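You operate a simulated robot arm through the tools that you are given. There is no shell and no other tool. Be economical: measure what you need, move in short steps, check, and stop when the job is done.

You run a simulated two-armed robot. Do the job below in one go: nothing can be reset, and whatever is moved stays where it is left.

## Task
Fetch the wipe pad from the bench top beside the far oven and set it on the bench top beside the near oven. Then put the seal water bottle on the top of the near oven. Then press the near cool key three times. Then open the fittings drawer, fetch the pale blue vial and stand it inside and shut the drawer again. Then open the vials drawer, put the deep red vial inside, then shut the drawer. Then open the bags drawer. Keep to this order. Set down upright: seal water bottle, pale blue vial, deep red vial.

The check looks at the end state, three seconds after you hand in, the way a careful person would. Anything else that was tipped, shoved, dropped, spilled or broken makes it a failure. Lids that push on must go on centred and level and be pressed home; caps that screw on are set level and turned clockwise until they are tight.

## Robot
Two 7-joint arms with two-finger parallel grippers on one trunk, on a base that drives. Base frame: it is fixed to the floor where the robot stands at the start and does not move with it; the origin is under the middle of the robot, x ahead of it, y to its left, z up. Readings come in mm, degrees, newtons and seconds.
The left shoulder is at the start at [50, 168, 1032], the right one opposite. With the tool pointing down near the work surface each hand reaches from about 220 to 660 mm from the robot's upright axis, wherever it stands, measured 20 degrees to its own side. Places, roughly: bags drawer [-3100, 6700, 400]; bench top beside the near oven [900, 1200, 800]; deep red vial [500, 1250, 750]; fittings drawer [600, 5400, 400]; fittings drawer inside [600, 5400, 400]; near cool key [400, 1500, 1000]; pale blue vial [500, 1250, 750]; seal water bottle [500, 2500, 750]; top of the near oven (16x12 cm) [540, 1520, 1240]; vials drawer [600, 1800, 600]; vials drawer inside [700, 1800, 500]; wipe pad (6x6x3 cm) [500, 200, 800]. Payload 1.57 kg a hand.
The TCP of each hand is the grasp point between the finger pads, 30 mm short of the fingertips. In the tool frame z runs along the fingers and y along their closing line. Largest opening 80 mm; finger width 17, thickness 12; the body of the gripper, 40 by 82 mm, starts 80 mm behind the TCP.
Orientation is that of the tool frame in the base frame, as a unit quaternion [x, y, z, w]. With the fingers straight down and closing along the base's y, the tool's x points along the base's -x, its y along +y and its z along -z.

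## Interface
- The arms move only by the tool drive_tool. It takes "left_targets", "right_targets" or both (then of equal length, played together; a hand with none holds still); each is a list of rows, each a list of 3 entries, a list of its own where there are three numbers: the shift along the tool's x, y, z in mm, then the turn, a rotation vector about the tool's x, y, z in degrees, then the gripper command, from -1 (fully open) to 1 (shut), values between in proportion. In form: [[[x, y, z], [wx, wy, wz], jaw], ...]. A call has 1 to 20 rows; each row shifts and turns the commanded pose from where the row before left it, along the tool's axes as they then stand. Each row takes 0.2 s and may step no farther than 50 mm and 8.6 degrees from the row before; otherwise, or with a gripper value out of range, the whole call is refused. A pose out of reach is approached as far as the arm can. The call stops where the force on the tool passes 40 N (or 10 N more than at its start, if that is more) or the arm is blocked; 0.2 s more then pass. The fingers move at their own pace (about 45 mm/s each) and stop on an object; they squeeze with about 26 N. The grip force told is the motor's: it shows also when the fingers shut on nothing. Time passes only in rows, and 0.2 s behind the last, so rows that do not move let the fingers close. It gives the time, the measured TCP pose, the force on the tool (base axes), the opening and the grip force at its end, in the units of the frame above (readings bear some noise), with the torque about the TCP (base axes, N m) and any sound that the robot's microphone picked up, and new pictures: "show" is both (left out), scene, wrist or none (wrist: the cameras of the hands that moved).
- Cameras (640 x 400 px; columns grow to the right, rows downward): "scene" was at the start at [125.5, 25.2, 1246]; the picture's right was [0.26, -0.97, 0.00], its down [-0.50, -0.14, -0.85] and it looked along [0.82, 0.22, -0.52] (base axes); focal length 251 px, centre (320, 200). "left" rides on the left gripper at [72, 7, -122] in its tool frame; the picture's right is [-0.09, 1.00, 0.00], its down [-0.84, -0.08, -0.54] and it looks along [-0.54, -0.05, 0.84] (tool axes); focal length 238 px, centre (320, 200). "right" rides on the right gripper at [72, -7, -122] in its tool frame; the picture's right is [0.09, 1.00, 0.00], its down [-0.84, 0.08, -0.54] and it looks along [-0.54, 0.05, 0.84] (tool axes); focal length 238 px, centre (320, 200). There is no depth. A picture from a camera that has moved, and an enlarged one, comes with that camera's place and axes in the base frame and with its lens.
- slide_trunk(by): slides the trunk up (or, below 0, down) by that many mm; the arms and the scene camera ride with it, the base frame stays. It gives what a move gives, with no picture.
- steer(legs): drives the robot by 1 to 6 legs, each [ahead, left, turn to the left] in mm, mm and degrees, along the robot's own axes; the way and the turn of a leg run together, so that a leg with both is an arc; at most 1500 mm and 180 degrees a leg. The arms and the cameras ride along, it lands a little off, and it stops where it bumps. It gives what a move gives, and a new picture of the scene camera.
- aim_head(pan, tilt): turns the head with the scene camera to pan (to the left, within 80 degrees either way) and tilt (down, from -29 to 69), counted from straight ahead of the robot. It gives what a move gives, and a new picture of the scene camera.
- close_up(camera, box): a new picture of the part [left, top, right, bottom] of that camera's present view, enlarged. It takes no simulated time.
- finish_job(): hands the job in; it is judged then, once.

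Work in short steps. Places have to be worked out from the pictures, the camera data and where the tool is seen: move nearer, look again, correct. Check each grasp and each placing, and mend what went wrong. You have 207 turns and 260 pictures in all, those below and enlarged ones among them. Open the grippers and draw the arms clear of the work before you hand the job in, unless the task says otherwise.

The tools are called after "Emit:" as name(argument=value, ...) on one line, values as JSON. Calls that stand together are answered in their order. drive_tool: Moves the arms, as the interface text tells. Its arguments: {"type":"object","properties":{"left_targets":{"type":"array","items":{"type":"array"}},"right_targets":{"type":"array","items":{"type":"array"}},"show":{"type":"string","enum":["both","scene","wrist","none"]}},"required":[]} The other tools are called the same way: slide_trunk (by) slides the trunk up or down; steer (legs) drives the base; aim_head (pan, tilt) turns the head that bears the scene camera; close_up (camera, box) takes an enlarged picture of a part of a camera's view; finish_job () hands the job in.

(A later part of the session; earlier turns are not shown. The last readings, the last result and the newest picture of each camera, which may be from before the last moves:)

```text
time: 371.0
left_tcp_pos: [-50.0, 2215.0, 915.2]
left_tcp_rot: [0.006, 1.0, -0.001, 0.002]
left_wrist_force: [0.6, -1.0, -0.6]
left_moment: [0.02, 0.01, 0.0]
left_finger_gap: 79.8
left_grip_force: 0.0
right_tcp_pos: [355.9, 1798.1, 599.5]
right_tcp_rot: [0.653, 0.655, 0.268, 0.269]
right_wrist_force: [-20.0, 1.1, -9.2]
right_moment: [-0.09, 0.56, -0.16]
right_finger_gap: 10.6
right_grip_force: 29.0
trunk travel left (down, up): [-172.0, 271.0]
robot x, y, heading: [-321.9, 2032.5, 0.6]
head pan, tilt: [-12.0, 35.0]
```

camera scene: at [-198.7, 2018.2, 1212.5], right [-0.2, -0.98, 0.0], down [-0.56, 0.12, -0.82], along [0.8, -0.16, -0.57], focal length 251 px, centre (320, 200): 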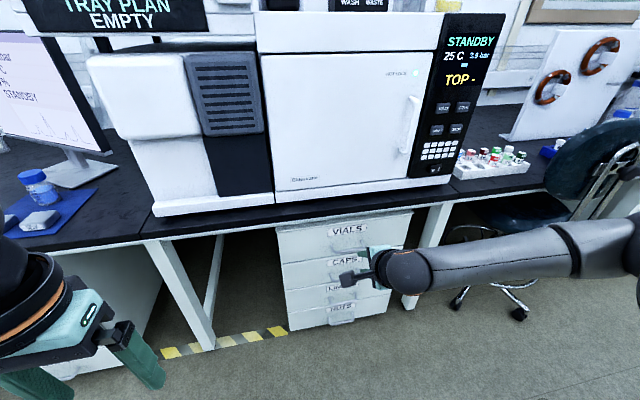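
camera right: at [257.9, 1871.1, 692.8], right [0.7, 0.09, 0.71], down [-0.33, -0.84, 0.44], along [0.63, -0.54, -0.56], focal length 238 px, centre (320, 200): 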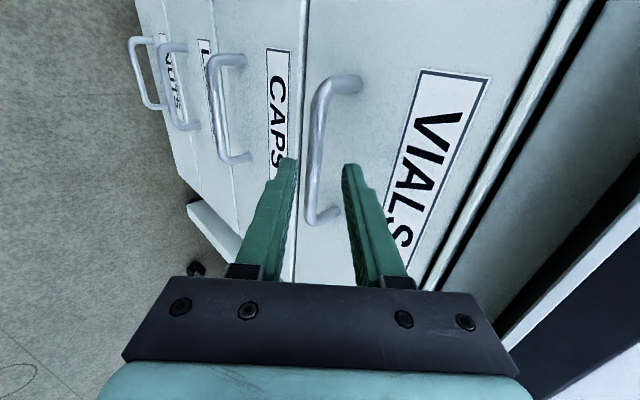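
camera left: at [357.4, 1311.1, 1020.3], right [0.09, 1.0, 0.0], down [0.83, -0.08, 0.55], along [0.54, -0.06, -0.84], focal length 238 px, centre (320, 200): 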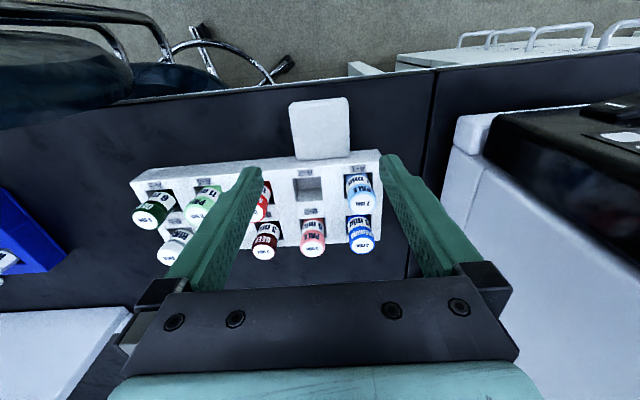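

Gripped the bar (10.6 mm). Pulling the drawer open by backing up 270 mm.

Emit:
steer(legs=[[-270, 0, 0]])

```text
time: 372.9
left_tcp_pos: [-316.2, 2214.2, 915.3]
left_tcp_rot: [0.003, 1.0, -0.002, 0.001]
left_wrist_force: [0.3, -0.7, 0.6]
left_moment: [0.0, -0.01, 0.0]
left_finger_gap: 80.1
left_grip_force: 0.0
right_tcp_pos: [90.1, 1799.1, 599.5]
right_tcp_rot: [0.652, 0.655, 0.27, 0.269]
right_wrist_force: [0.7, 4.1, -18.2]
right_moment: [-0.11, 0.36, -0.24]
right_finger_gap: 10.7
right_grip_force: 28.8
trunk travel left (down, up): [-172.0, 271.0]
robot x, y, heading: [-592.6, 2031.1, 0.5]
head pan, tilt: [-12.0, 35.0]
camera scene: at [-464.4, 2015.9, 1212.2], right [-0.2, -0.98, 0.0], down [-0.56, 0.11, -0.82], along [0.8, -0.16, -0.58], focal length 251 px, centre (320, 200)
```

scene: 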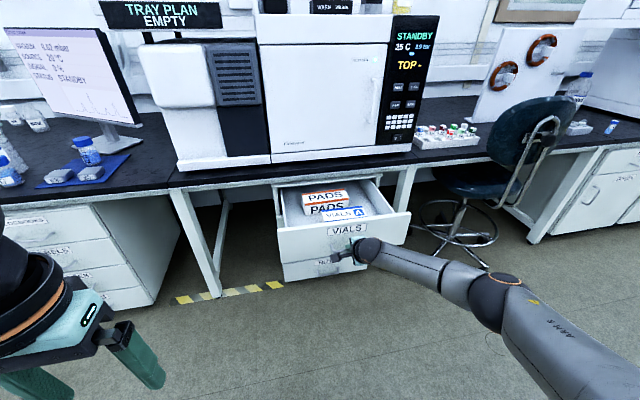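

VIALS drawer is open, containing a PADS box and a VIALS box. I'll release, withdraw, and bring the hand back to pointing straight down.

Emit:
drive_tool(right_targets=[[[0, 0, 0], [0, 0, 0], 0.5], [[0, 0, 0], [0, 0, 0], 0.2], [[0, 0, -25], [0, 0, 0], 0.2], [[0, 0, -45], [0, 0, 0], 0.2], [[0, 0, -45], [0, 0, 0], 0.2], [[0, 0, -45], [0, 0, 0], 0.2]], show="none")

Emit:
steer(legs=[[-100, 0, 0]])

Emit:
drive_tool(right_targets=[[[0, 0, 0], [0, 0, -8.2], -1], [[0, 0, 0], [0, 0, -8.2], -1], [[0, 0, 0], [0, 0, -8.2], -1], [[0, 0, 0], [0, 0, -8.2], -1], [[0, 0, 0], [0, 0, -8.2], -1], [[0, 0, 0], [0, 0, -8.2], -1], [[0, 0, 0], [0, 0, -8.2], -1], [[0, 0, 0], [0, 0, -8.2], -1], [[0, 0, 0], [0, 0, -8.2], -1], [[0, 0, 0], [0, 0, -8.2], -1], [[0, 0, 0], [0, 0, -8], -1], [[0, 0, -40], [0, 7.5, 0], -1], [[0, 0, -40], [0, 7.5, 0], -1], [[0, 0, -40], [0, 7.5, 0], -1], [[0, 0, -40], [0, 7.5, 0], -1], [[0, 0, -20], [0, 7.5, 0], -1], [[0, 0, 0], [0, 7.5, 0], -1]], show="none")

Emit:
close_up(camera="scene", box=[250, 150, 430, 300])

```text
time: 374.3
left_tcp_pos: [-318.3, 2213.8, 914.7]
left_tcp_rot: [0.003, 1.0, -0.002, 0.002]
left_wrist_force: [-0.6, -0.3, -0.8]
left_moment: [0.02, 0.01, 0.02]
left_finger_gap: 80.0
left_grip_force: 0.0
right_tcp_pos: [-24.3, 1798.5, 716.4]
right_tcp_rot: [0.653, 0.655, 0.269, 0.27]
right_wrist_force: [-0.1, 0.0, -0.3]
right_moment: [0.05, 0.01, -0.02]
right_finger_gap: 31.9
right_grip_force: 0.0
trunk travel left (down, up): [-172.0, 271.0]
robot x, y, heading: [-587.2, 2032.6, 0.5]
head pan, tilt: [-12.0, 35.0]
```

```text
time: 375.4
left_tcp_pos: [-418.4, 2212.0, 915.2]
left_tcp_rot: [0.005, 1.0, -0.002, 0.003]
left_wrist_force: [-0.1, 0.0, 0.0]
left_moment: [0.01, 0.02, 0.01]
left_finger_gap: 79.9
left_grip_force: 0.0
right_tcp_pos: [-124.0, 1796.8, 716.6]
right_tcp_rot: [0.652, 0.654, 0.27, 0.271]
right_wrist_force: [0.0, -0.6, -0.4]
right_moment: [0.02, 0.05, -0.01]
right_finger_gap: 32.0
right_grip_force: 0.0
trunk travel left (down, up): [-172.0, 271.0]
robot x, y, heading: [-691.2, 2027.7, 0.7]
head pan, tilt: [-12.0, 35.0]
camera scene: at [-566.2, 2015.4, 1212.6], right [-0.2, -0.98, 0.0], down [-0.56, 0.11, -0.82], along [0.8, -0.16, -0.57], focal length 251 px, centre (320, 200)
```

scene: 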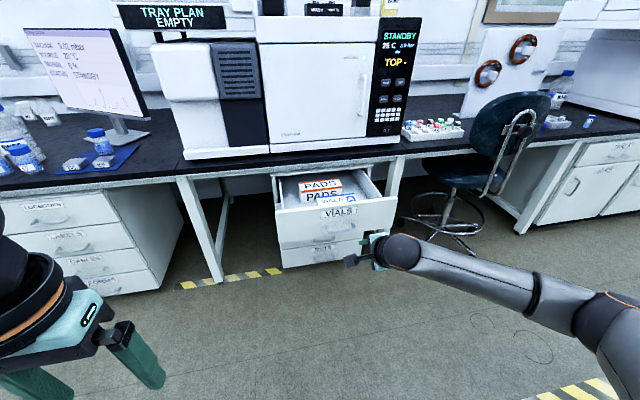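

```text
time: 379.0
left_tcp_pos: [-418.7, 2212.7, 915.7]
left_tcp_rot: [0.004, 1.0, -0.002, 0.002]
left_wrist_force: [0.0, -0.7, -0.7]
left_moment: [0.01, -0.01, 0.02]
left_finger_gap: 80.2
left_grip_force: 0.0
right_tcp_pos: [-217.2, 1796.5, 867.1]
right_tcp_rot: [-0.003, 1.0, 0.0, -0.001]
right_wrist_force: [-1.0, -0.3, -0.1]
right_moment: [0.02, -0.02, -0.03]
right_finger_gap: 80.2
right_grip_force: 0.1
trunk travel left (down, up): [-172.0, 271.0]
robot x, y, heading: [-690.0, 2030.6, 0.6]
head pan, tilt: [-12.0, 35.0]
```

```text
2.67 times, centred on (340, 225) of scene
camera zoom: at [-566.0, 2015.4, 1212.6], right [-0.2, -0.98, 0.0], down [-0.56, 0.11, -0.82], along [0.8, -0.16, -0.57], focal length 670 px, centre (267, 133)
```

zoom: 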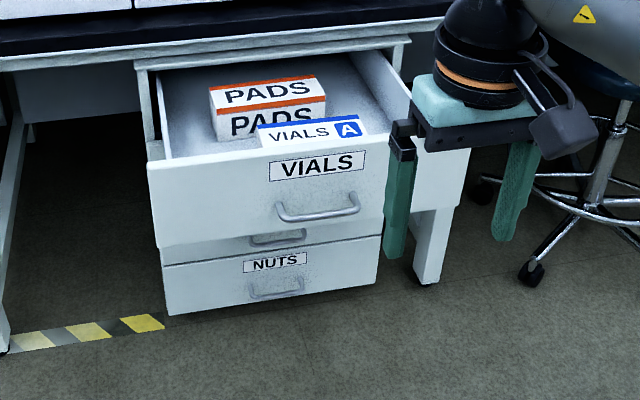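

There's free floor at the drawer's right side. I'll raise the right hand, go to the rack for the deep red vial (B-3), and keep clear of the open drawer.

Emit:
drive_tool(right_targets=[[[0, 0, -45], [0, 0, 0], -1], [[0, 0, -45], [0, 0, 0], -1]], show="none")

Emit:
steer(legs=[[0, -620, -0.6], [480, 0, 0]])

```text
time: 379.6
left_tcp_pos: [-417.8, 2211.2, 914.1]
left_tcp_rot: [0.005, 1.0, -0.003, 0.002]
left_wrist_force: [0.5, -0.7, -0.2]
left_moment: [-0.03, -0.01, -0.01]
left_finger_gap: 80.0
left_grip_force: 0.1
right_tcp_pos: [-215.1, 1798.0, 959.1]
right_tcp_rot: [-0.002, 1.0, 0.0, -0.001]
right_wrist_force: [0.1, 1.1, -1.0]
right_moment: [-0.04, 0.0, -0.02]
right_finger_gap: 80.3
right_grip_force: 0.1
trunk travel left (down, up): [-172.0, 271.0]
robot x, y, heading: [-694.5, 2028.0, 0.5]
head pan, tilt: [-12.0, 35.0]
```

```text
time: 387.9
left_tcp_pos: [57.9, 1595.3, 915.3]
left_tcp_rot: [0.009, 1.0, -0.002, 0.002]
left_wrist_force: [0.1, 0.0, -0.2]
left_moment: [0.03, 0.01, 0.02]
left_finger_gap: 80.2
left_grip_force: 0.1
right_tcp_pos: [258.2, 1178.1, 957.1]
right_tcp_rot: [0.003, 1.0, 0.0, -0.001]
right_wrist_force: [0.6, 0.4, -0.5]
right_moment: [0.02, 0.04, -0.01]
right_finger_gap: 79.9
right_grip_force: 0.0
trunk travel left (down, up): [-172.0, 271.0]
robot x, y, heading: [-216.8, 1415.5, 0.0]
head pan, tilt: [-12.0, 35.0]
camera scene: at [-91.1, 1399.4, 1212.5], right [-0.21, -0.98, 0.0], down [-0.56, 0.12, -0.82], along [0.8, -0.17, -0.57], focal length 251 px, centre (320, 200)
```

scene: 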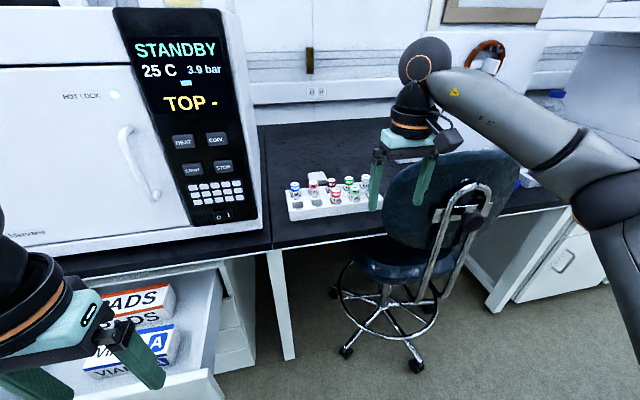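

I'll move in 140 mm more and place the hand above B-3 (about [534, 1224]).

Emit:
steer(legs=[[140, 0, 0]])

Emit:
drive_tool(right_targets=[[[-35, 15, 0], [0, 0, 0], -1], [[-35, 15, 0], [0, 0, 0], -1], [[-25, 14, 20], [0, 0, 0], -1], [[0, 0, 25], [0, 0, 0], -1], [[0, 0, 0], [0, 0, 0], -1]], show="wrist")

```text
time: 389.0
left_tcp_pos: [140.1, 1597.1, 915.5]
left_tcp_rot: [0.008, 1.0, -0.002, 0.002]
left_wrist_force: [0.0, 0.3, -1.0]
left_moment: [0.03, 0.02, -0.04]
left_finger_gap: 79.9
left_grip_force: 0.1
right_tcp_pos: [332.5, 1178.9, 958.9]
right_tcp_rot: [0.003, 1.0, -0.002, -0.015]
right_wrist_force: [-8.1, 1.4, 3.0]
right_moment: [-0.17, -0.16, -0.42]
right_finger_gap: 78.9
right_grip_force: 0.0
trunk travel left (down, up): [-172.0, 271.0]
robot x, y, heading: [-133.6, 1417.6, 0.1]
head pan, tilt: [-12.0, 35.0]
stopped in leg 1: the force on the tool passed its limit at 102 N (the readings are from after the stop); the commanded pose is now the measured one
camera scene: at [-9.7, 1400.0, 1212.7], right [-0.21, -0.98, 0.0], down [-0.56, 0.12, -0.82], along [0.8, -0.17, -0.57], focal length 251 px, centre (320, 200)
```

scene: 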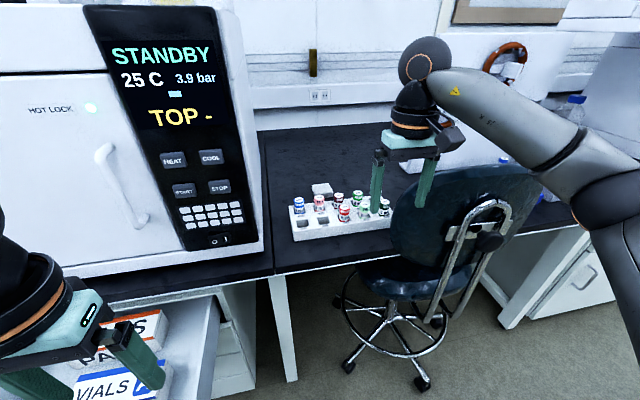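

```text
time: 389.3
left_tcp_pos: [139.9, 1596.6, 913.9]
left_tcp_rot: [0.009, 1.0, -0.003, 0.002]
left_wrist_force: [-0.8, -0.2, 0.2]
left_moment: [0.01, 0.01, -0.01]
left_finger_gap: 80.1
left_grip_force: 0.1
right_tcp_pos: [331.9, 1180.4, 959.0]
right_tcp_rot: [0.009, 0.999, -0.008, -0.029]
right_wrist_force: [-21.0, 1.1, 5.8]
right_moment: [-0.38, -0.34, -1.04]
right_finger_gap: 79.7
right_grip_force: 0.1
trunk travel left (down, up): [-172.0, 271.0]
robot x, y, heading: [-134.0, 1413.6, 0.1]
head pan, tilt: [-12.0, 35.0]
stopped in row 1 (right hand): the force on the tool passed its limit at 72 N (the readings are from after the stop); the commanded pose is now the measured one
camera right: at [266.6, 1176.3, 1085.4], right [-0.07, 1.0, -0.01], down [0.87, 0.07, 0.49], along [0.49, 0.03, -0.87], focal length 238 px, centre (320, 200)
```

right: 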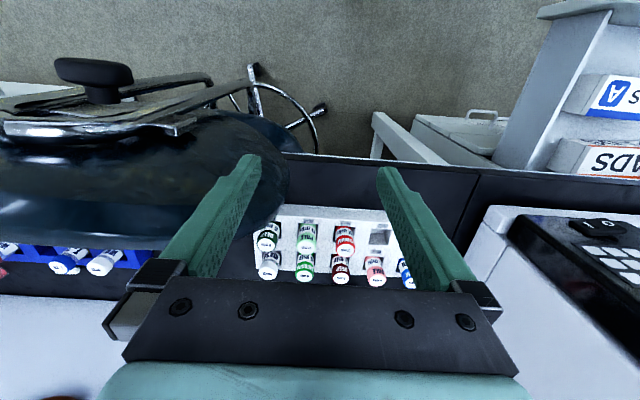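

The right finger struck the chair back, which is taller than I judged. I'll back off to the previous pose and compare the chair's place with the earlier picture.

Emit:
steer(legs=[[-83, 0, 0]])

```text
time: 390.4
left_tcp_pos: [57.0, 1594.9, 915.5]
left_tcp_rot: [0.01, 1.0, -0.003, 0.002]
left_wrist_force: [1.8, -0.6, 0.2]
left_moment: [-0.03, 0.0, 0.02]
left_finger_gap: 79.9
left_grip_force: 0.1
right_tcp_pos: [251.4, 1179.5, 957.0]
right_tcp_rot: [0.01, 1.0, -0.006, -0.028]
right_wrist_force: [-0.4, -1.1, -0.6]
right_moment: [0.02, -0.01, 0.03]
right_finger_gap: 80.0
right_grip_force: 0.0
trunk travel left (down, up): [-172.0, 271.0]
robot x, y, heading: [-218.8, 1416.3, -0.1]
head pan, tilt: [-12.0, 35.0]
camera scene: at [-93.2, 1399.4, 1212.7], right [-0.21, -0.98, 0.0], down [-0.56, 0.12, -0.82], along [0.8, -0.17, -0.57], focal length 251 px, centre (320, 200)
```

scene: 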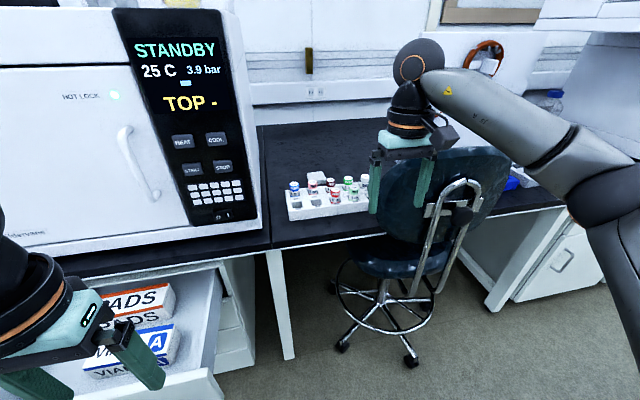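

The wheels show the chair moved about 22 mm towards the bench. I'll put it back by hooking the backrest from the bench side. First I'll raise the closed hand, straighten it, and shift the robot right.

Emit:
drive_tool(right_targets=[[[0, 0, -45], [-0.7, -3.2, -1.1], 0], [[0, 0, -45], [0, 0, 0], 1], [[0, 0, -20], [0, 0, 0], 1], [[0, 0, 0], [0, 0, 0], 1]], show="none")

Emit:
steer(legs=[[0, -215, 0]])

```text
time: 391.4
left_tcp_pos: [57.5, 1596.1, 914.9]
left_tcp_rot: [0.009, 1.0, -0.002, 0.001]
left_wrist_force: [-0.2, 0.7, -0.2]
left_moment: [0.0, 0.03, -0.02]
left_finger_gap: 80.0
left_grip_force: 0.1
right_tcp_pos: [255.1, 1178.4, 1066.8]
right_tcp_rot: [-0.001, 1.0, -0.001, -0.001]
right_wrist_force: [-0.5, 0.2, -0.1]
right_moment: [0.0, 0.0, 0.0]
right_finger_gap: 0.2
right_grip_force: 3.3
trunk travel left (down, up): [-172.0, 271.0]
robot x, y, heading: [-218.6, 1416.9, -0.1]
head pan, tilt: [-12.0, 35.0]
```

```text
time: 393.9
left_tcp_pos: [55.0, 1382.6, 914.8]
left_tcp_rot: [0.009, 1.0, -0.002, 0.001]
left_wrist_force: [-1.0, -1.2, 0.7]
left_moment: [-0.02, 0.0, -0.02]
left_finger_gap: 80.1
left_grip_force: 0.0
right_tcp_pos: [255.2, 968.0, 1065.7]
right_tcp_rot: [-0.002, 1.0, 0.0, 0.001]
right_wrist_force: [0.6, 0.1, -0.7]
right_moment: [0.0, -0.01, 0.02]
right_finger_gap: 0.1
right_grip_force: 21.6
trunk travel left (down, up): [-172.0, 271.0]
robot x, y, heading: [-216.1, 1201.3, -0.1]
head pan, tilt: [-12.0, 35.0]
camera scene: at [-93.0, 1187.0, 1212.6], right [-0.21, -0.98, 0.0], down [-0.56, 0.12, -0.82], along [0.8, -0.17, -0.57], focal length 251 px, centre (320, 200)
```

scene: 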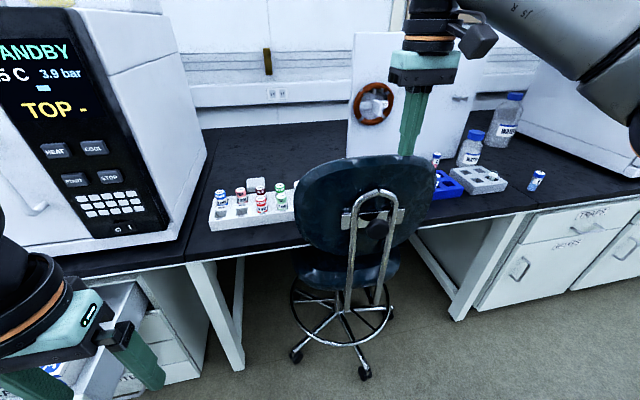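

The hand is centred on the backrest (top at about z 975). I'll drive 100 mm forward, reach over it and look down.

Emit:
steer(legs=[[100, 0, 0]])

Emit:
drive_tool(right_targets=[[[-40, 0, 0], [0, 0, 0], 1], [[-40, 0, 0], [0, 0, 0], 1], [[-40, 0, 0], [0, 0, 0], 1], [[0, 0, 0], [0, 0, 0], 1]], show="both")

```text
time: 395.1
left_tcp_pos: [158.8, 1384.2, 914.4]
left_tcp_rot: [0.008, 1.0, -0.002, 0.001]
left_wrist_force: [-0.2, 0.2, -0.4]
left_moment: [0.02, 0.0, 0.0]
left_finger_gap: 80.1
left_grip_force: 0.0
right_tcp_pos: [357.5, 969.1, 1066.0]
right_tcp_rot: [-0.003, 1.0, -0.001, 0.0]
right_wrist_force: [0.5, -1.1, -0.6]
right_moment: [0.0, -0.01, -0.04]
right_finger_gap: 0.0
right_grip_force: 21.2
trunk travel left (down, up): [-172.0, 271.0]
robot x, y, heading: [-117.7, 1203.3, -0.1]
head pan, tilt: [-12.0, 35.0]
camera scene: at [8.9, 1187.4, 1212.5], right [-0.21, -0.98, 0.0], down [-0.56, 0.12, -0.82], along [0.8, -0.17, -0.57], focal length 251 px, centre (320, 200)
```

scene: 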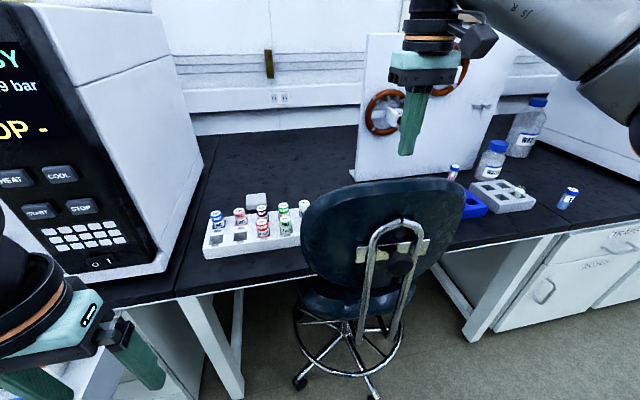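

```text
time: 396.1
left_tcp_pos: [158.0, 1384.7, 913.2]
left_tcp_rot: [0.008, 1.0, -0.001, 0.001]
left_wrist_force: [0.4, -0.6, 0.2]
left_moment: [0.0, 0.01, -0.07]
left_finger_gap: 80.0
left_grip_force: 0.1
right_tcp_pos: [448.4, 971.2, 1061.1]
right_tcp_rot: [-0.003, 1.0, -0.002, 0.0]
right_wrist_force: [-0.1, 0.6, -0.7]
right_moment: [0.0, -0.01, 0.0]
right_finger_gap: 0.0
right_grip_force: 21.2
right hand out of reach, approached as far as the arm can: row 3
trunk travel left (down, up): [-172.0, 271.0]
robot x, y, heading: [-117.3, 1203.4, 0.2]
head pan, tilt: [-12.0, 35.0]
camera scene: at [8.6, 1187.7, 1212.6], right [-0.21, -0.98, 0.0], down [-0.56, 0.12, -0.82], along [0.8, -0.17, -0.57], focal length 251 px, centre (320, 200)
camera right: at [375.7, 964.5, 1184.1], right [-0.1, 1.0, 0.0], down [0.84, 0.08, 0.54], along [0.54, 0.05, -0.84], focal length 238 px, centre (320, 200)
```

scene: 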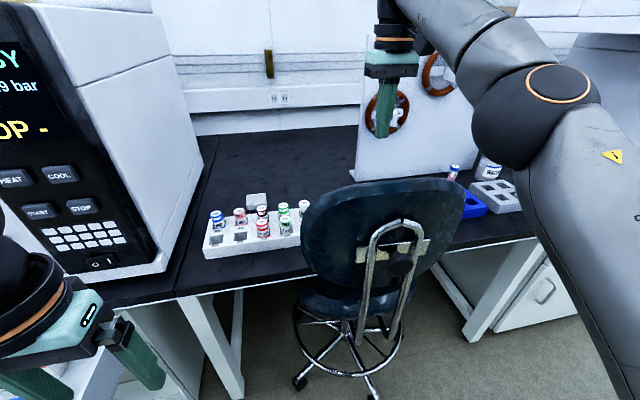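
right: 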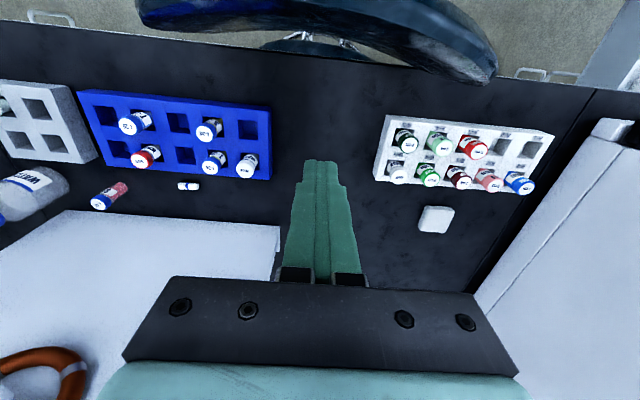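

The backrest's bench-side face at mid is at x≈365. I'll lower the closed fingers behind it and draw back towards it.

Emit:
drive_tool(right_targets=[[[0, 0, 40], [0, 0, 0], 1], [[0, 0, 40], [0, 0, 0], 1], [[0, 0, 35], [0, 0, 0], 1], [[20, 0, 0], [0, 0, 0], 1], [[20, 0, 0], [0, 0, 0], 1], [[15, 0, 0], [0, 0, 0], 1], [[0, 0, 0], [0, 0, 0], 1]], show="wrist")

```text
time: 397.6
left_tcp_pos: [157.6, 1383.7, 914.8]
left_tcp_rot: [0.007, 1.0, -0.002, 0.0]
left_wrist_force: [-0.5, -0.1, 0.1]
left_moment: [-0.01, 0.03, 0.01]
left_finger_gap: 80.1
left_grip_force: 0.0
right_tcp_pos: [392.3, 968.6, 946.9]
right_tcp_rot: [-0.003, 1.0, -0.001, 0.0]
right_wrist_force: [-1.1, -0.1, -0.2]
right_moment: [0.0, -0.01, 0.0]
right_finger_gap: 0.0
right_grip_force: 21.0
trunk travel left (down, up): [-172.0, 271.0]
robot x, y, heading: [-119.2, 1202.2, 0.0]
head pan, tilt: [-12.0, 35.0]
camera right: at [320.2, 962.5, 1070.1], right [-0.1, 1.0, 0.0], down [0.84, 0.08, 0.54], along [0.54, 0.05, -0.84], focal length 238 px, centre (320, 200)
```

right: 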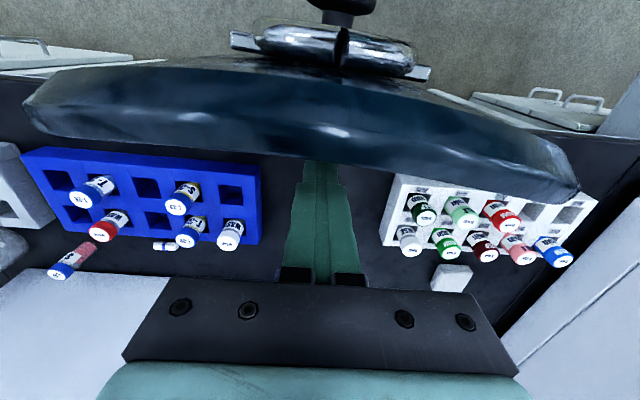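

The fingers are close to the backrest. I'll pull in small steps, watching the force.

Emit:
drive_tool(right_targets=[[[6, 0, 0], [0, 0, 0], 1], [[6, 0, 0], [0, 0, 0], 1], [[5, 0, 0], [0, 0, 0], 1], [[0, 0, 0], [0, 0, 0], 1]], show="none")

Emit:
drive_tool(right_targets=[[[5, 0, 0], [0, 0, 0], 1], [[5, 0, 0], [0, 0, 0], 1], [[0, 0, 0], [0, 0, 0], 1]], show="scene")

```text
time: 398.6
left_tcp_pos: [158.0, 1383.9, 915.3]
left_tcp_rot: [0.008, 1.0, -0.002, 0.001]
left_wrist_force: [0.0, 0.6, 0.6]
left_moment: [-0.02, -0.02, -0.03]
left_finger_gap: 80.1
left_grip_force: 0.1
right_tcp_pos: [375.8, 970.2, 948.6]
right_tcp_rot: [-0.003, 1.0, 0.0, 0.0]
right_wrist_force: [0.1, 0.6, 0.4]
right_moment: [0.01, 0.01, -0.04]
right_finger_gap: 0.1
right_grip_force: 21.3
trunk travel left (down, up): [-172.0, 271.0]
robot x, y, heading: [-113.5, 1207.0, 0.2]
head pan, tilt: [-12.0, 35.0]
```

```text
time: 399.4
left_tcp_pos: [156.8, 1384.2, 914.2]
left_tcp_rot: [0.007, 1.0, -0.002, 0.0]
left_wrist_force: [-0.4, -0.4, 0.7]
left_moment: [-0.01, -0.01, -0.01]
left_finger_gap: 80.2
left_grip_force: 0.1
right_tcp_pos: [365.6, 969.9, 948.2]
right_tcp_rot: [-0.002, 1.0, -0.001, 0.0]
right_wrist_force: [0.5, -0.1, 0.2]
right_moment: [0.02, 0.06, 0.01]
right_finger_gap: 0.0
right_grip_force: 21.5
trunk travel left (down, up): [-172.0, 271.0]
robot x, y, heading: [-114.5, 1206.4, -0.1]
head pan, tilt: [-12.0, 35.0]
camera scene: at [8.6, 1187.5, 1212.6], right [-0.21, -0.98, 0.0], down [-0.56, 0.12, -0.82], along [0.8, -0.17, -0.57], focal length 251 px, centre (320, 200)
```

scene: 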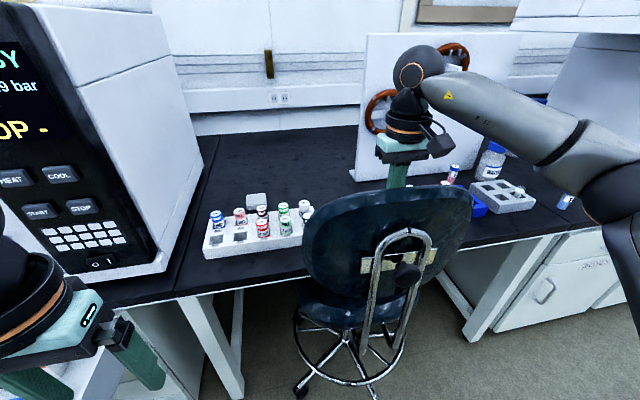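

The chair rolls freely and seems to have come back. I'll lift the hand clear and return to the comparison pose to check.

Emit:
drive_tool(right_targets=[[[-12, 0, 0], [0, 0, 0], 1], [[-10, 0, -40], [0, 0, 0], 1], [[0, 0, -45], [0, 0, 0], 1], [[0, 0, -40], [0, 0, 0], 1], [[0, 0, 0], [0, 0, 0], 1]], show="none")

Emit:
steer(legs=[[-102, 0, 0], [0, 213, 0]])

```text
time: 400.6
left_tcp_pos: [157.6, 1382.9, 914.0]
left_tcp_rot: [0.008, 1.0, -0.002, 0.001]
left_wrist_force: [0.7, -0.5, -0.2]
left_moment: [-0.04, 0.02, -0.02]
left_finger_gap: 79.9
left_grip_force: 0.1
right_tcp_pos: [389.0, 971.6, 1073.3]
right_tcp_rot: [-0.003, 1.0, -0.001, 0.0]
right_wrist_force: [0.8, -0.3, 0.0]
right_moment: [-0.01, 0.01, -0.01]
right_finger_gap: 0.0
right_grip_force: 21.3
trunk travel left (down, up): [-172.0, 271.0]
robot x, y, heading: [-117.2, 1201.7, -0.0]
head pan, tilt: [-12.0, 35.0]
```

```text
time: 403.9
left_tcp_pos: [56.6, 1594.4, 915.0]
left_tcp_rot: [0.007, 1.0, -0.002, 0.001]
left_wrist_force: [0.1, 0.9, 0.2]
left_moment: [0.0, 0.0, 0.01]
left_finger_gap: 80.0
left_grip_force: 0.1
right_tcp_pos: [288.0, 1182.5, 1073.5]
right_tcp_rot: [-0.004, 1.0, -0.001, 0.0]
right_wrist_force: [-0.5, 1.2, -0.4]
right_moment: [-0.01, 0.01, -0.01]
right_finger_gap: 0.0
right_grip_force: 21.0
trunk travel left (down, up): [-172.0, 271.0]
robot x, y, heading: [-219.7, 1413.5, 0.3]
head pan, tilt: [-12.0, 35.0]
camera scene: at [-92.9, 1398.6, 1212.6], right [-0.2, -0.98, 0.0], down [-0.56, 0.12, -0.82], along [0.8, -0.17, -0.57], focal length 251 px, centre (320, 200)
```

scene: 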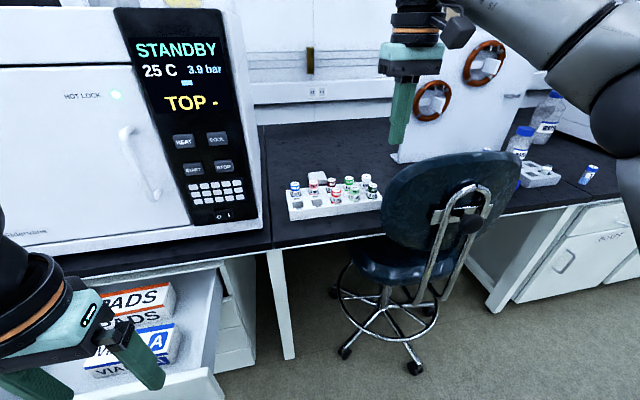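

The wheels are back at their original pixels. Now for the deep red vial: I'll approach with the hand high over the chair, then look down on the rack.

Emit:
steer(legs=[[150, 15, 0]])

Emit:
drive_tool(right_targets=[[[-35, 12, 0], [0, 0, 0], 0], [[-35, 12, 0], [0, 0, 0], -1], [[0, 0, 45], [0, 0, 0], -1], [[0, 0, 45], [0, 0, 0], -1], [[0, 0, 45], [0, 0, 0], -1], [[0, 0, 0], [0, 0, 0], -1]], show="wrist")

```text
time: 405.3
left_tcp_pos: [208.3, 1610.0, 913.8]
left_tcp_rot: [0.008, 1.0, -0.002, 0.001]
left_wrist_force: [-0.8, 0.3, 0.2]
left_moment: [0.0, 0.02, -0.02]
left_finger_gap: 80.3
left_grip_force: 0.0
right_tcp_pos: [438.3, 1197.5, 1073.7]
right_tcp_rot: [-0.001, 1.0, -0.001, -0.001]
right_wrist_force: [-0.7, 0.4, 0.2]
right_moment: [0.01, -0.02, -0.01]
right_finger_gap: 0.0
right_grip_force: 21.1
trunk travel left (down, up): [-172.0, 271.0]
robot x, y, heading: [-70.1, 1430.5, -0.3]
head pan, tilt: [-12.0, 35.0]
camera scene: at [57.8, 1413.3, 1212.5], right [-0.21, -0.98, 0.0], down [-0.56, 0.12, -0.82], along [0.8, -0.17, -0.57], focal length 251 px, centre (320, 200)
```

scene: 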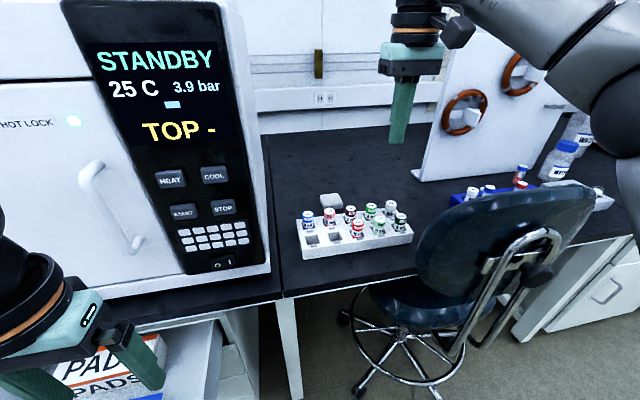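

```text
time: 406.7
left_tcp_pos: [206.7, 1609.6, 914.9]
left_tcp_rot: [0.009, 1.0, -0.001, 0.001]
left_wrist_force: [0.2, -0.1, -0.8]
left_moment: [-0.01, 0.01, -0.01]
left_finger_gap: 80.0
left_grip_force: 0.0
right_tcp_pos: [490.0, 1216.5, 937.3]
right_tcp_rot: [-0.002, 1.0, -0.001, 0.001]
right_wrist_force: [0.1, 0.5, 0.6]
right_moment: [0.02, -0.04, 0.0]
right_finger_gap: 79.9
right_grip_force: 0.1
right hand out of reach, approached as far as the arm can: row 2
trunk travel left (down, up): [-172.0, 271.0]
robot x, y, heading: [-67.4, 1428.9, -0.1]
head pan, tilt: [-12.0, 35.0]
camera right: at [417.3, 1210.0, 1060.3], right [-0.1, 1.0, 0.0], down [0.84, 0.08, 0.54], along [0.54, 0.05, -0.84], focal length 238 px, centre (320, 200)
```

right: 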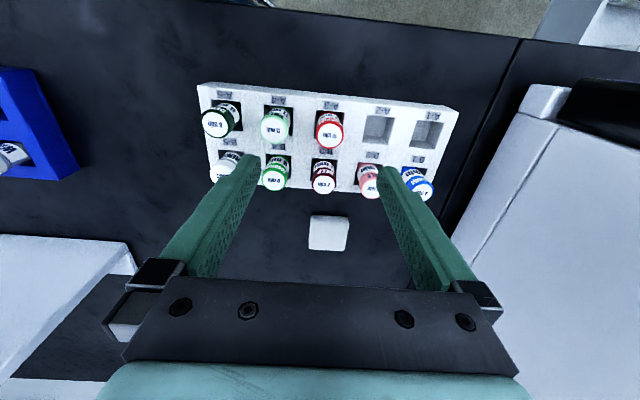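

Deep red is at about [543, 1225]. Its neighbours are 57 mm away, so I'll use a 44 mm opening. I'll drive 35 mm closer and move above it.

Emit:
steer(legs=[[35, 0, 0]])

Emit:
drive_tool(right_targets=[[[-17, 9, 0], [0, 0, 0], -0.1], [[0, 0, 35], [0, 0, 0], -0.1], [[0, 0, 25], [0, 0, 0], -0.1], [[0, 0, 0], [0, 0, 0], -0.1]], show="wrist")

Emit:
close_up(camera="right", box=[220, 80, 420, 220])

```text
time: 407.5
left_tcp_pos: [241.7, 1609.4, 916.2]
left_tcp_rot: [0.009, 1.0, -0.001, 0.001]
left_wrist_force: [-0.7, -0.1, 1.0]
left_moment: [-0.02, 0.01, 0.03]
left_finger_gap: 80.0
left_grip_force: 0.1
right_tcp_pos: [524.5, 1217.4, 937.6]
right_tcp_rot: [-0.002, 1.0, -0.001, 0.0]
right_wrist_force: [0.0, -0.3, -0.5]
right_moment: [0.0, 0.0, 0.01]
right_finger_gap: 80.2
right_grip_force: 0.1
trunk travel left (down, up): [-172.0, 271.0]
robot x, y, heading: [-33.6, 1427.3, -0.0]
head pan, tilt: [-12.0, 35.0]
camera scene: at [92.4, 1413.3, 1212.5], right [-0.21, -0.98, 0.0], down [-0.56, 0.12, -0.82], along [0.8, -0.17, -0.57], focal length 251 px, centre (320, 200)
```

scene: 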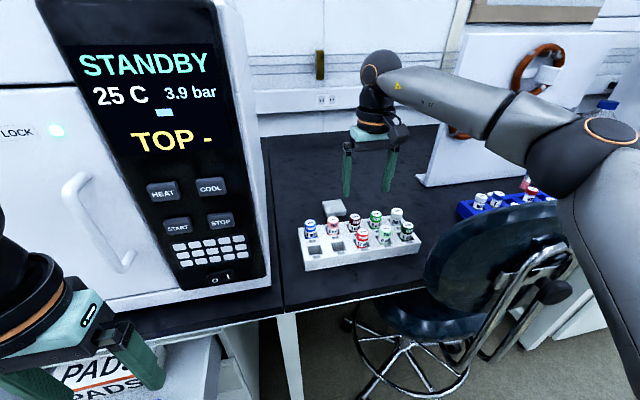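

```text
time: 408.5
left_tcp_pos: [241.9, 1610.5, 914.9]
left_tcp_rot: [0.009, 1.0, -0.001, 0.0]
left_wrist_force: [0.1, 0.0, 0.6]
left_moment: [-0.01, 0.01, 0.04]
left_finger_gap: 79.9
left_grip_force: 0.0
right_tcp_pos: [541.2, 1224.2, 877.9]
right_tcp_rot: [-0.002, 1.0, -0.001, 0.0]
right_wrist_force: [-0.4, 0.3, 0.1]
right_moment: [0.01, 0.02, -0.01]
right_finger_gap: 43.8
right_grip_force: 0.0
trunk travel left (down, up): [-172.0, 271.0]
robot x, y, heading: [-33.1, 1425.4, -0.2]
head pan, tilt: [-12.0, 35.0]
camera right: at [469.0, 1217.7, 999.6], right [-0.1, 1.0, 0.0], down [0.84, 0.08, 0.54], along [0.54, 0.05, -0.84], focal length 238 px, centre (320, 200)
```

right: 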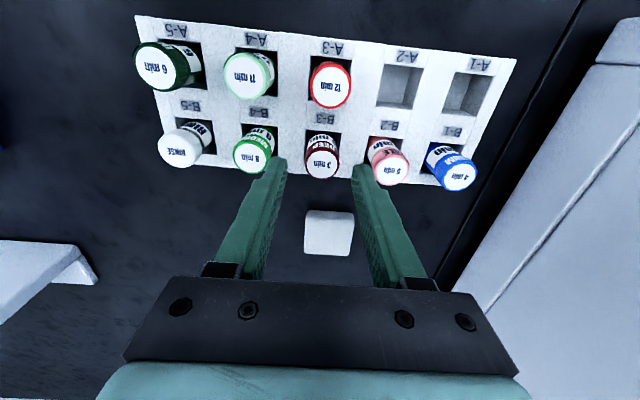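

```text
2.86 times, centred on (320, 150) of right
camera zoom: at [469.0, 1217.7, 999.6], right [-0.1, 1.0, 0.0], down [0.84, 0.08, 0.54], along [0.54, 0.05, -0.84], focal length 681 px, centre (320, 343)
```

zoom: 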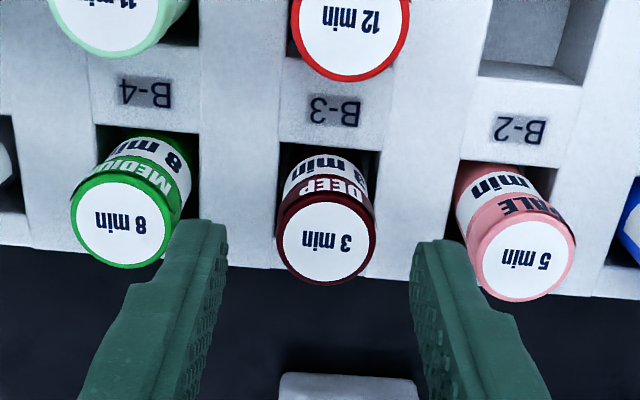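

Aligned within 2 mm. I'll narrow the jaws to 38 mm for clearance to the neighbours, correct, and descend to z≈835.

Emit:
drive_tool(right_targets=[[[-1, 1.5, 0], [0, 0, 0], 0.05], [[0, 0, 12], [0, 0, 0], 0.05], [[0, 0, 15], [0, 0, 0], 0.05], [[0, 0, 15], [0, 0, 0], 0.05], [[0, 0, 0], [0, 0, 0], 0.05]], show="wrist")

```text
time: 409.7
left_tcp_pos: [242.6, 1610.7, 915.0]
left_tcp_rot: [0.009, 1.0, -0.002, 0.0]
left_wrist_force: [-0.8, -0.7, 0.4]
left_moment: [0.01, 0.01, 0.02]
left_finger_gap: 80.2
left_grip_force: 0.1
right_tcp_pos: [543.4, 1227.0, 835.6]
right_tcp_rot: [-0.002, 1.0, 0.0, -0.001]
right_wrist_force: [0.0, -0.1, 1.0]
right_moment: [-0.01, -0.02, -0.01]
right_finger_gap: 38.0
right_grip_force: 0.1
trunk travel left (down, up): [-172.0, 271.0]
robot x, y, heading: [-34.6, 1429.9, -0.0]
head pan, tilt: [-12.0, 35.0]
camera right: at [470.4, 1219.6, 957.6], right [-0.1, 1.0, 0.0], down [0.84, 0.08, 0.54], along [0.54, 0.05, -0.84], focal length 238 px, centre (320, 200)
```

right: 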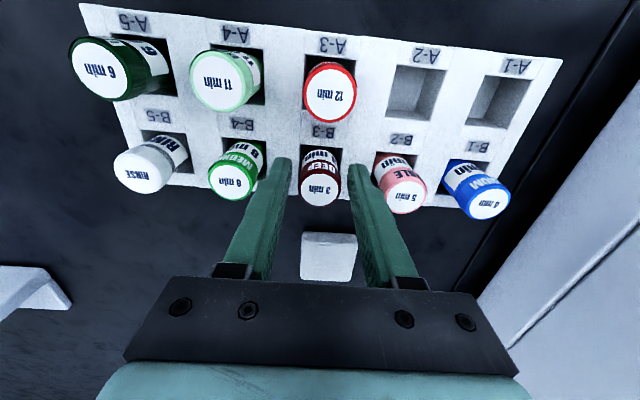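

The vial is centred between the jaws with no contact on its neighbours. Closing and lifting.

Emit:
drive_tool(right_targets=[[[0, 0, 0], [0, 0, 0], 0.5], [[0, 0, 0], [0, 0, 0], 1], [[0, 0, 0], [0, 0, 0], 1], [[0, 0, -15], [0, 0, 0], 1], [[0, 0, -30], [0, 0, 0], 1], [[0, 0, -40], [0, 0, 0], 1], [[0, 0, -40], [0, 0, 0], 1], [[0, 0, -40], [0, 0, 0], 1], [[0, 0, -40], [0, 0, 0], 1]], show="wrist")

```text
time: 411.7
left_tcp_pos: [240.7, 1609.9, 914.6]
left_tcp_rot: [0.009, 1.0, -0.002, 0.0]
left_wrist_force: [0.0, -0.7, 0.8]
left_moment: [-0.01, 0.01, 0.01]
left_finger_gap: 80.1
left_grip_force: 0.0
right_tcp_pos: [540.0, 1228.4, 1041.9]
right_tcp_rot: [-0.003, 1.0, -0.002, 0.0]
right_wrist_force: [-1.1, 0.6, -0.6]
right_moment: [0.03, -0.01, 0.0]
right_finger_gap: 26.1
right_grip_force: 25.7
trunk travel left (down, up): [-172.0, 271.0]
robot x, y, heading: [-31.8, 1429.2, 0.0]
head pan, tilt: [-12.0, 35.0]
camera right: at [468.0, 1221.6, 1163.9], right [-0.1, 1.0, 0.0], down [0.84, 0.08, 0.54], along [0.54, 0.05, -0.84], focal length 238 px, centre (320, 200)
```

right: 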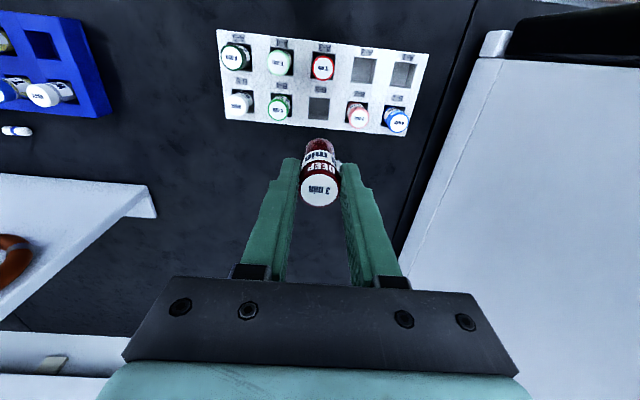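

Deep red vial in hand. I'll back out, slide left to the open VIALS drawer, and look down into it.

Emit:
steer(legs=[[-330, 0, 0], [0, 430, 0]])

Emit:
drive_tool(right_targets=[[[0, 0, 0], [0, 0, 0], 1]], show="wrist")

```text
time: 417.8
left_tcp_pos: [-87.7, 2041.5, 913.7]
left_tcp_rot: [0.008, 1.0, -0.002, 0.0]
left_wrist_force: [-0.2, -0.1, 0.7]
left_moment: [0.02, 0.03, 0.03]
left_finger_gap: 79.7
left_grip_force: 0.0
right_tcp_pos: [213.1, 1660.6, 1040.9]
right_tcp_rot: [-0.002, 1.0, 0.0, 0.001]
right_wrist_force: [0.7, 0.3, -0.7]
right_moment: [0.01, 0.01, -0.02]
right_finger_gap: 26.2
right_grip_force: 26.3
trunk travel left (down, up): [-172.0, 271.0]
robot x, y, heading: [-362.6, 1859.5, 0.3]
head pan, tilt: [-12.0, 35.0]
camera scene: at [-236.7, 1845.3, 1212.6], right [-0.21, -0.98, 0.0], down [-0.56, 0.12, -0.82], along [0.8, -0.17, -0.57], focal length 251 px, centre (320, 200)
```

scene: 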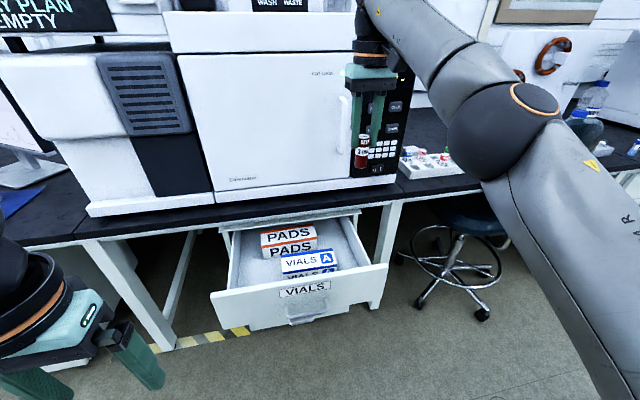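

```text
time: 418.2
left_tcp_pos: [-87.8, 2041.9, 914.5]
left_tcp_rot: [0.008, 1.0, -0.001, 0.001]
left_wrist_force: [-0.2, -0.9, -0.2]
left_moment: [-0.02, 0.02, -0.03]
left_finger_gap: 80.0
left_grip_force: 0.0
right_tcp_pos: [212.8, 1658.8, 1041.1]
right_tcp_rot: [-0.002, 1.0, -0.001, 0.0]
right_wrist_force: [-0.5, 0.1, -1.4]
right_moment: [0.0, -0.01, -0.04]
right_finger_gap: 26.2
right_grip_force: 26.0
trunk travel left (down, up): [-172.0, 271.0]
robot x, y, heading: [-361.9, 1863.9, 0.1]
head pan, tilt: [-12.0, 35.0]
camera right: at [140.0, 1652.6, 1163.1], right [-0.1, 1.0, 0.0], down [0.84, 0.08, 0.54], along [0.54, 0.05, -0.84], focal length 238 px, centre (320, 200)
```

right: 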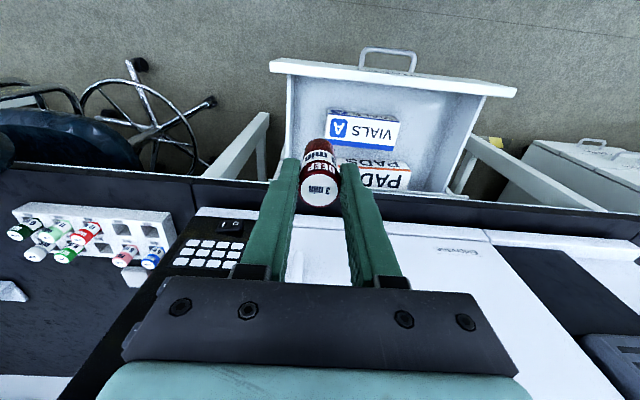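

The free floor is on the drawer's left side, around [240, 1925]; the floor should be at z≈554. I'll shift left 266 mm and lower the hand over it.

Emit:
steer(legs=[[0, 266, 0]])

Emit:
drive_tool(right_targets=[[[-22, 0, 20], [0, 0, 0], 1], [[0, 0, 45], [0, 0, 0], 1], [[0, 0, 45], [0, 0, 0], 1], [[0, 0, 45], [0, 0, 0], 1], [[0, 0, 45], [0, 0, 0], 1], [[0, 0, 45], [0, 0, 0], 1], [[0, 0, 0], [0, 0, 0], 1]], show="wrist")

```text
time: 421.1
left_tcp_pos: [-87.6, 2302.0, 914.7]
left_tcp_rot: [0.007, 1.0, -0.002, 0.001]
left_wrist_force: [-0.2, -0.1, 0.7]
left_moment: [-0.02, 0.01, -0.02]
left_finger_gap: 80.0
left_grip_force: 0.1
right_tcp_pos: [213.8, 1920.3, 1040.4]
right_tcp_rot: [-0.005, 1.0, -0.002, 0.0]
right_wrist_force: [-0.6, 0.4, 0.1]
right_moment: [-0.01, -0.01, -0.01]
right_finger_gap: 26.5
right_grip_force: 25.8
trunk travel left (down, up): [-172.0, 271.0]
robot x, y, heading: [-361.4, 2119.5, 0.1]
head pan, tilt: [-12.0, 35.0]
camera scene: at [-237.3, 2106.4, 1212.6], right [-0.2, -0.98, 0.0], down [-0.56, 0.12, -0.82], along [0.8, -0.17, -0.57], focal length 251 px, centre (320, 200)
```

scene: 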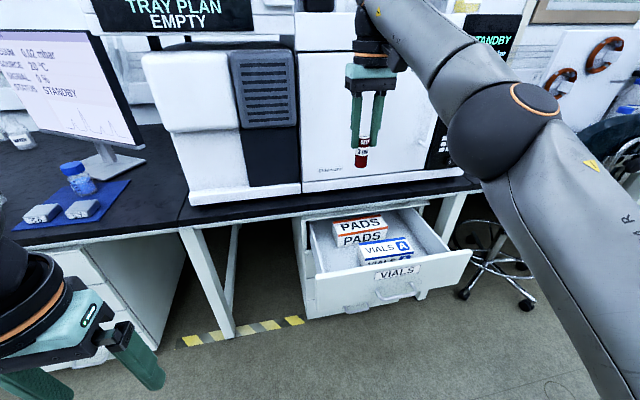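

```text
time: 422.7
left_tcp_pos: [-88.7, 2303.0, 915.6]
left_tcp_rot: [0.007, 1.0, -0.001, 0.0]
left_wrist_force: [-0.4, 0.5, -0.4]
left_moment: [-0.01, -0.02, -0.03]
left_finger_gap: 79.9
left_grip_force: 0.0
right_tcp_pos: [220.7, 1923.0, 792.6]
right_tcp_rot: [-0.003, 1.0, -0.001, 0.001]
right_wrist_force: [-0.7, -0.5, -0.8]
right_moment: [0.01, 0.01, 0.01]
right_finger_gap: 26.0
right_grip_force: 25.9
right hand out of reach, approached as far as the arm can: row 1
trunk travel left (down, up): [-172.0, 271.0]
robot x, y, heading: [-361.2, 2125.8, 0.2]
head pan, tilt: [-12.0, 35.0]
camera right: at [148.3, 1916.9, 915.3], right [-0.1, 1.0, 0.0], down [0.84, 0.08, 0.54], along [0.54, 0.05, -0.84], focal length 238 px, centre (320, 200)
```

right: 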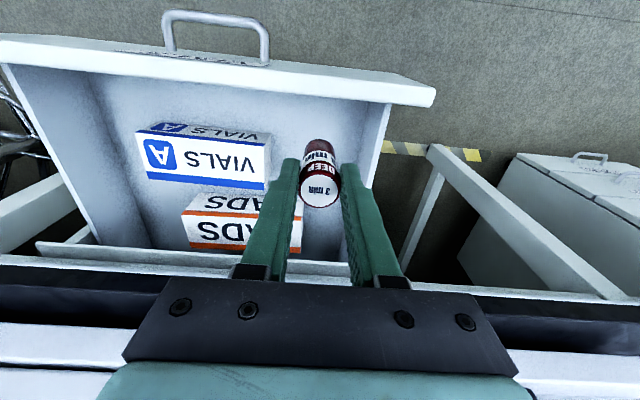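

The spot below is clear of the box and walls. I'll descend to just above the floor.

Emit:
drive_tool(right_targets=[[[-10, 0, 40], [0, 0, 0], 1], [[0, 0, 40], [0, 0, 0], 1], [[0, 0, 40], [0, 0, 0], 1], [[0, 0, 25], [0, 0, 0], 1], [[0, 0, 0], [0, 0, 0], 1]], show="wrist")

```text
time: 423.9
left_tcp_pos: [-88.6, 2303.4, 915.4]
left_tcp_rot: [0.006, 1.0, -0.001, 0.0]
left_wrist_force: [-0.1, 0.2, -0.2]
left_moment: [0.01, 0.03, 0.0]
left_finger_gap: 79.9
left_grip_force: 0.0
right_tcp_pos: [232.0, 1924.8, 647.4]
right_tcp_rot: [-0.004, 1.0, 0.0, 0.0]
right_wrist_force: [0.5, 0.3, -0.1]
right_moment: [0.01, -0.01, 0.0]
right_finger_gap: 26.1
right_grip_force: 26.1
trunk travel left (down, up): [-172.0, 271.0]
robot x, y, heading: [-363.5, 2124.6, 0.3]
head pan, tilt: [-12.0, 35.0]
camera right: at [159.4, 1916.8, 770.5], right [-0.1, 1.0, 0.0], down [0.84, 0.08, 0.54], along [0.54, 0.05, -0.84], focal length 238 px, centre (320, 200)
```

right: 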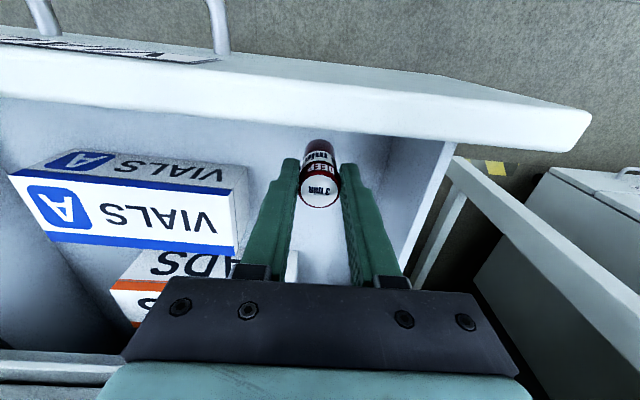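

Good. I'll creep down to contact.

Emit:
drive_tool(right_targets=[[[0, 0, 6], [0, 0, 0], 1], [[0, 0, 5], [0, 0, 0], 1], [[0, 0, 4], [0, 0, 0], 1], [[0, 0, 0], [0, 0, 0], 1]], show="none")

Emit:
drive_tool(right_targets=[[[0, 0, 4], [0, 0, 0], 1], [[0, 0, 3], [0, 0, 0], 1], [[0, 0, 0], [0, 0, 0], 1]], show="none")

```text
time: 424.9
left_tcp_pos: [-87.6, 2302.2, 914.8]
left_tcp_rot: [0.008, 1.0, -0.001, 0.002]
left_wrist_force: [-0.7, -0.1, -1.2]
left_moment: [0.03, -0.01, 0.01]
left_finger_gap: 80.0
left_grip_force: 0.0
right_tcp_pos: [233.2, 1924.4, 634.1]
right_tcp_rot: [-0.004, 1.0, 0.0, 0.0]
right_wrist_force: [0.5, 0.2, 0.1]
right_moment: [-0.01, 0.0, 0.0]
right_finger_gap: 26.4
right_grip_force: 26.5
trunk travel left (down, up): [-172.0, 271.0]
robot x, y, heading: [-361.8, 2123.7, 0.2]
head pan, tilt: [-12.0, 35.0]
```

```text
time: 425.7
left_tcp_pos: [-88.2, 2302.9, 915.4]
left_tcp_rot: [0.006, 1.0, -0.001, 0.0]
left_wrist_force: [0.0, -0.3, -0.6]
left_moment: [0.02, -0.01, -0.05]
left_finger_gap: 79.8
left_grip_force: 0.2
right_tcp_pos: [231.5, 1924.5, 625.8]
right_tcp_rot: [-0.003, 1.0, -0.001, 0.001]
right_wrist_force: [-0.6, 0.7, -0.3]
right_moment: [-0.01, -0.03, -0.02]
right_finger_gap: 26.3
right_grip_force: 26.5
trunk travel left (down, up): [-172.0, 271.0]
robot x, y, heading: [-364.7, 2120.9, 0.3]
head pan, tilt: [-12.0, 35.0]
```

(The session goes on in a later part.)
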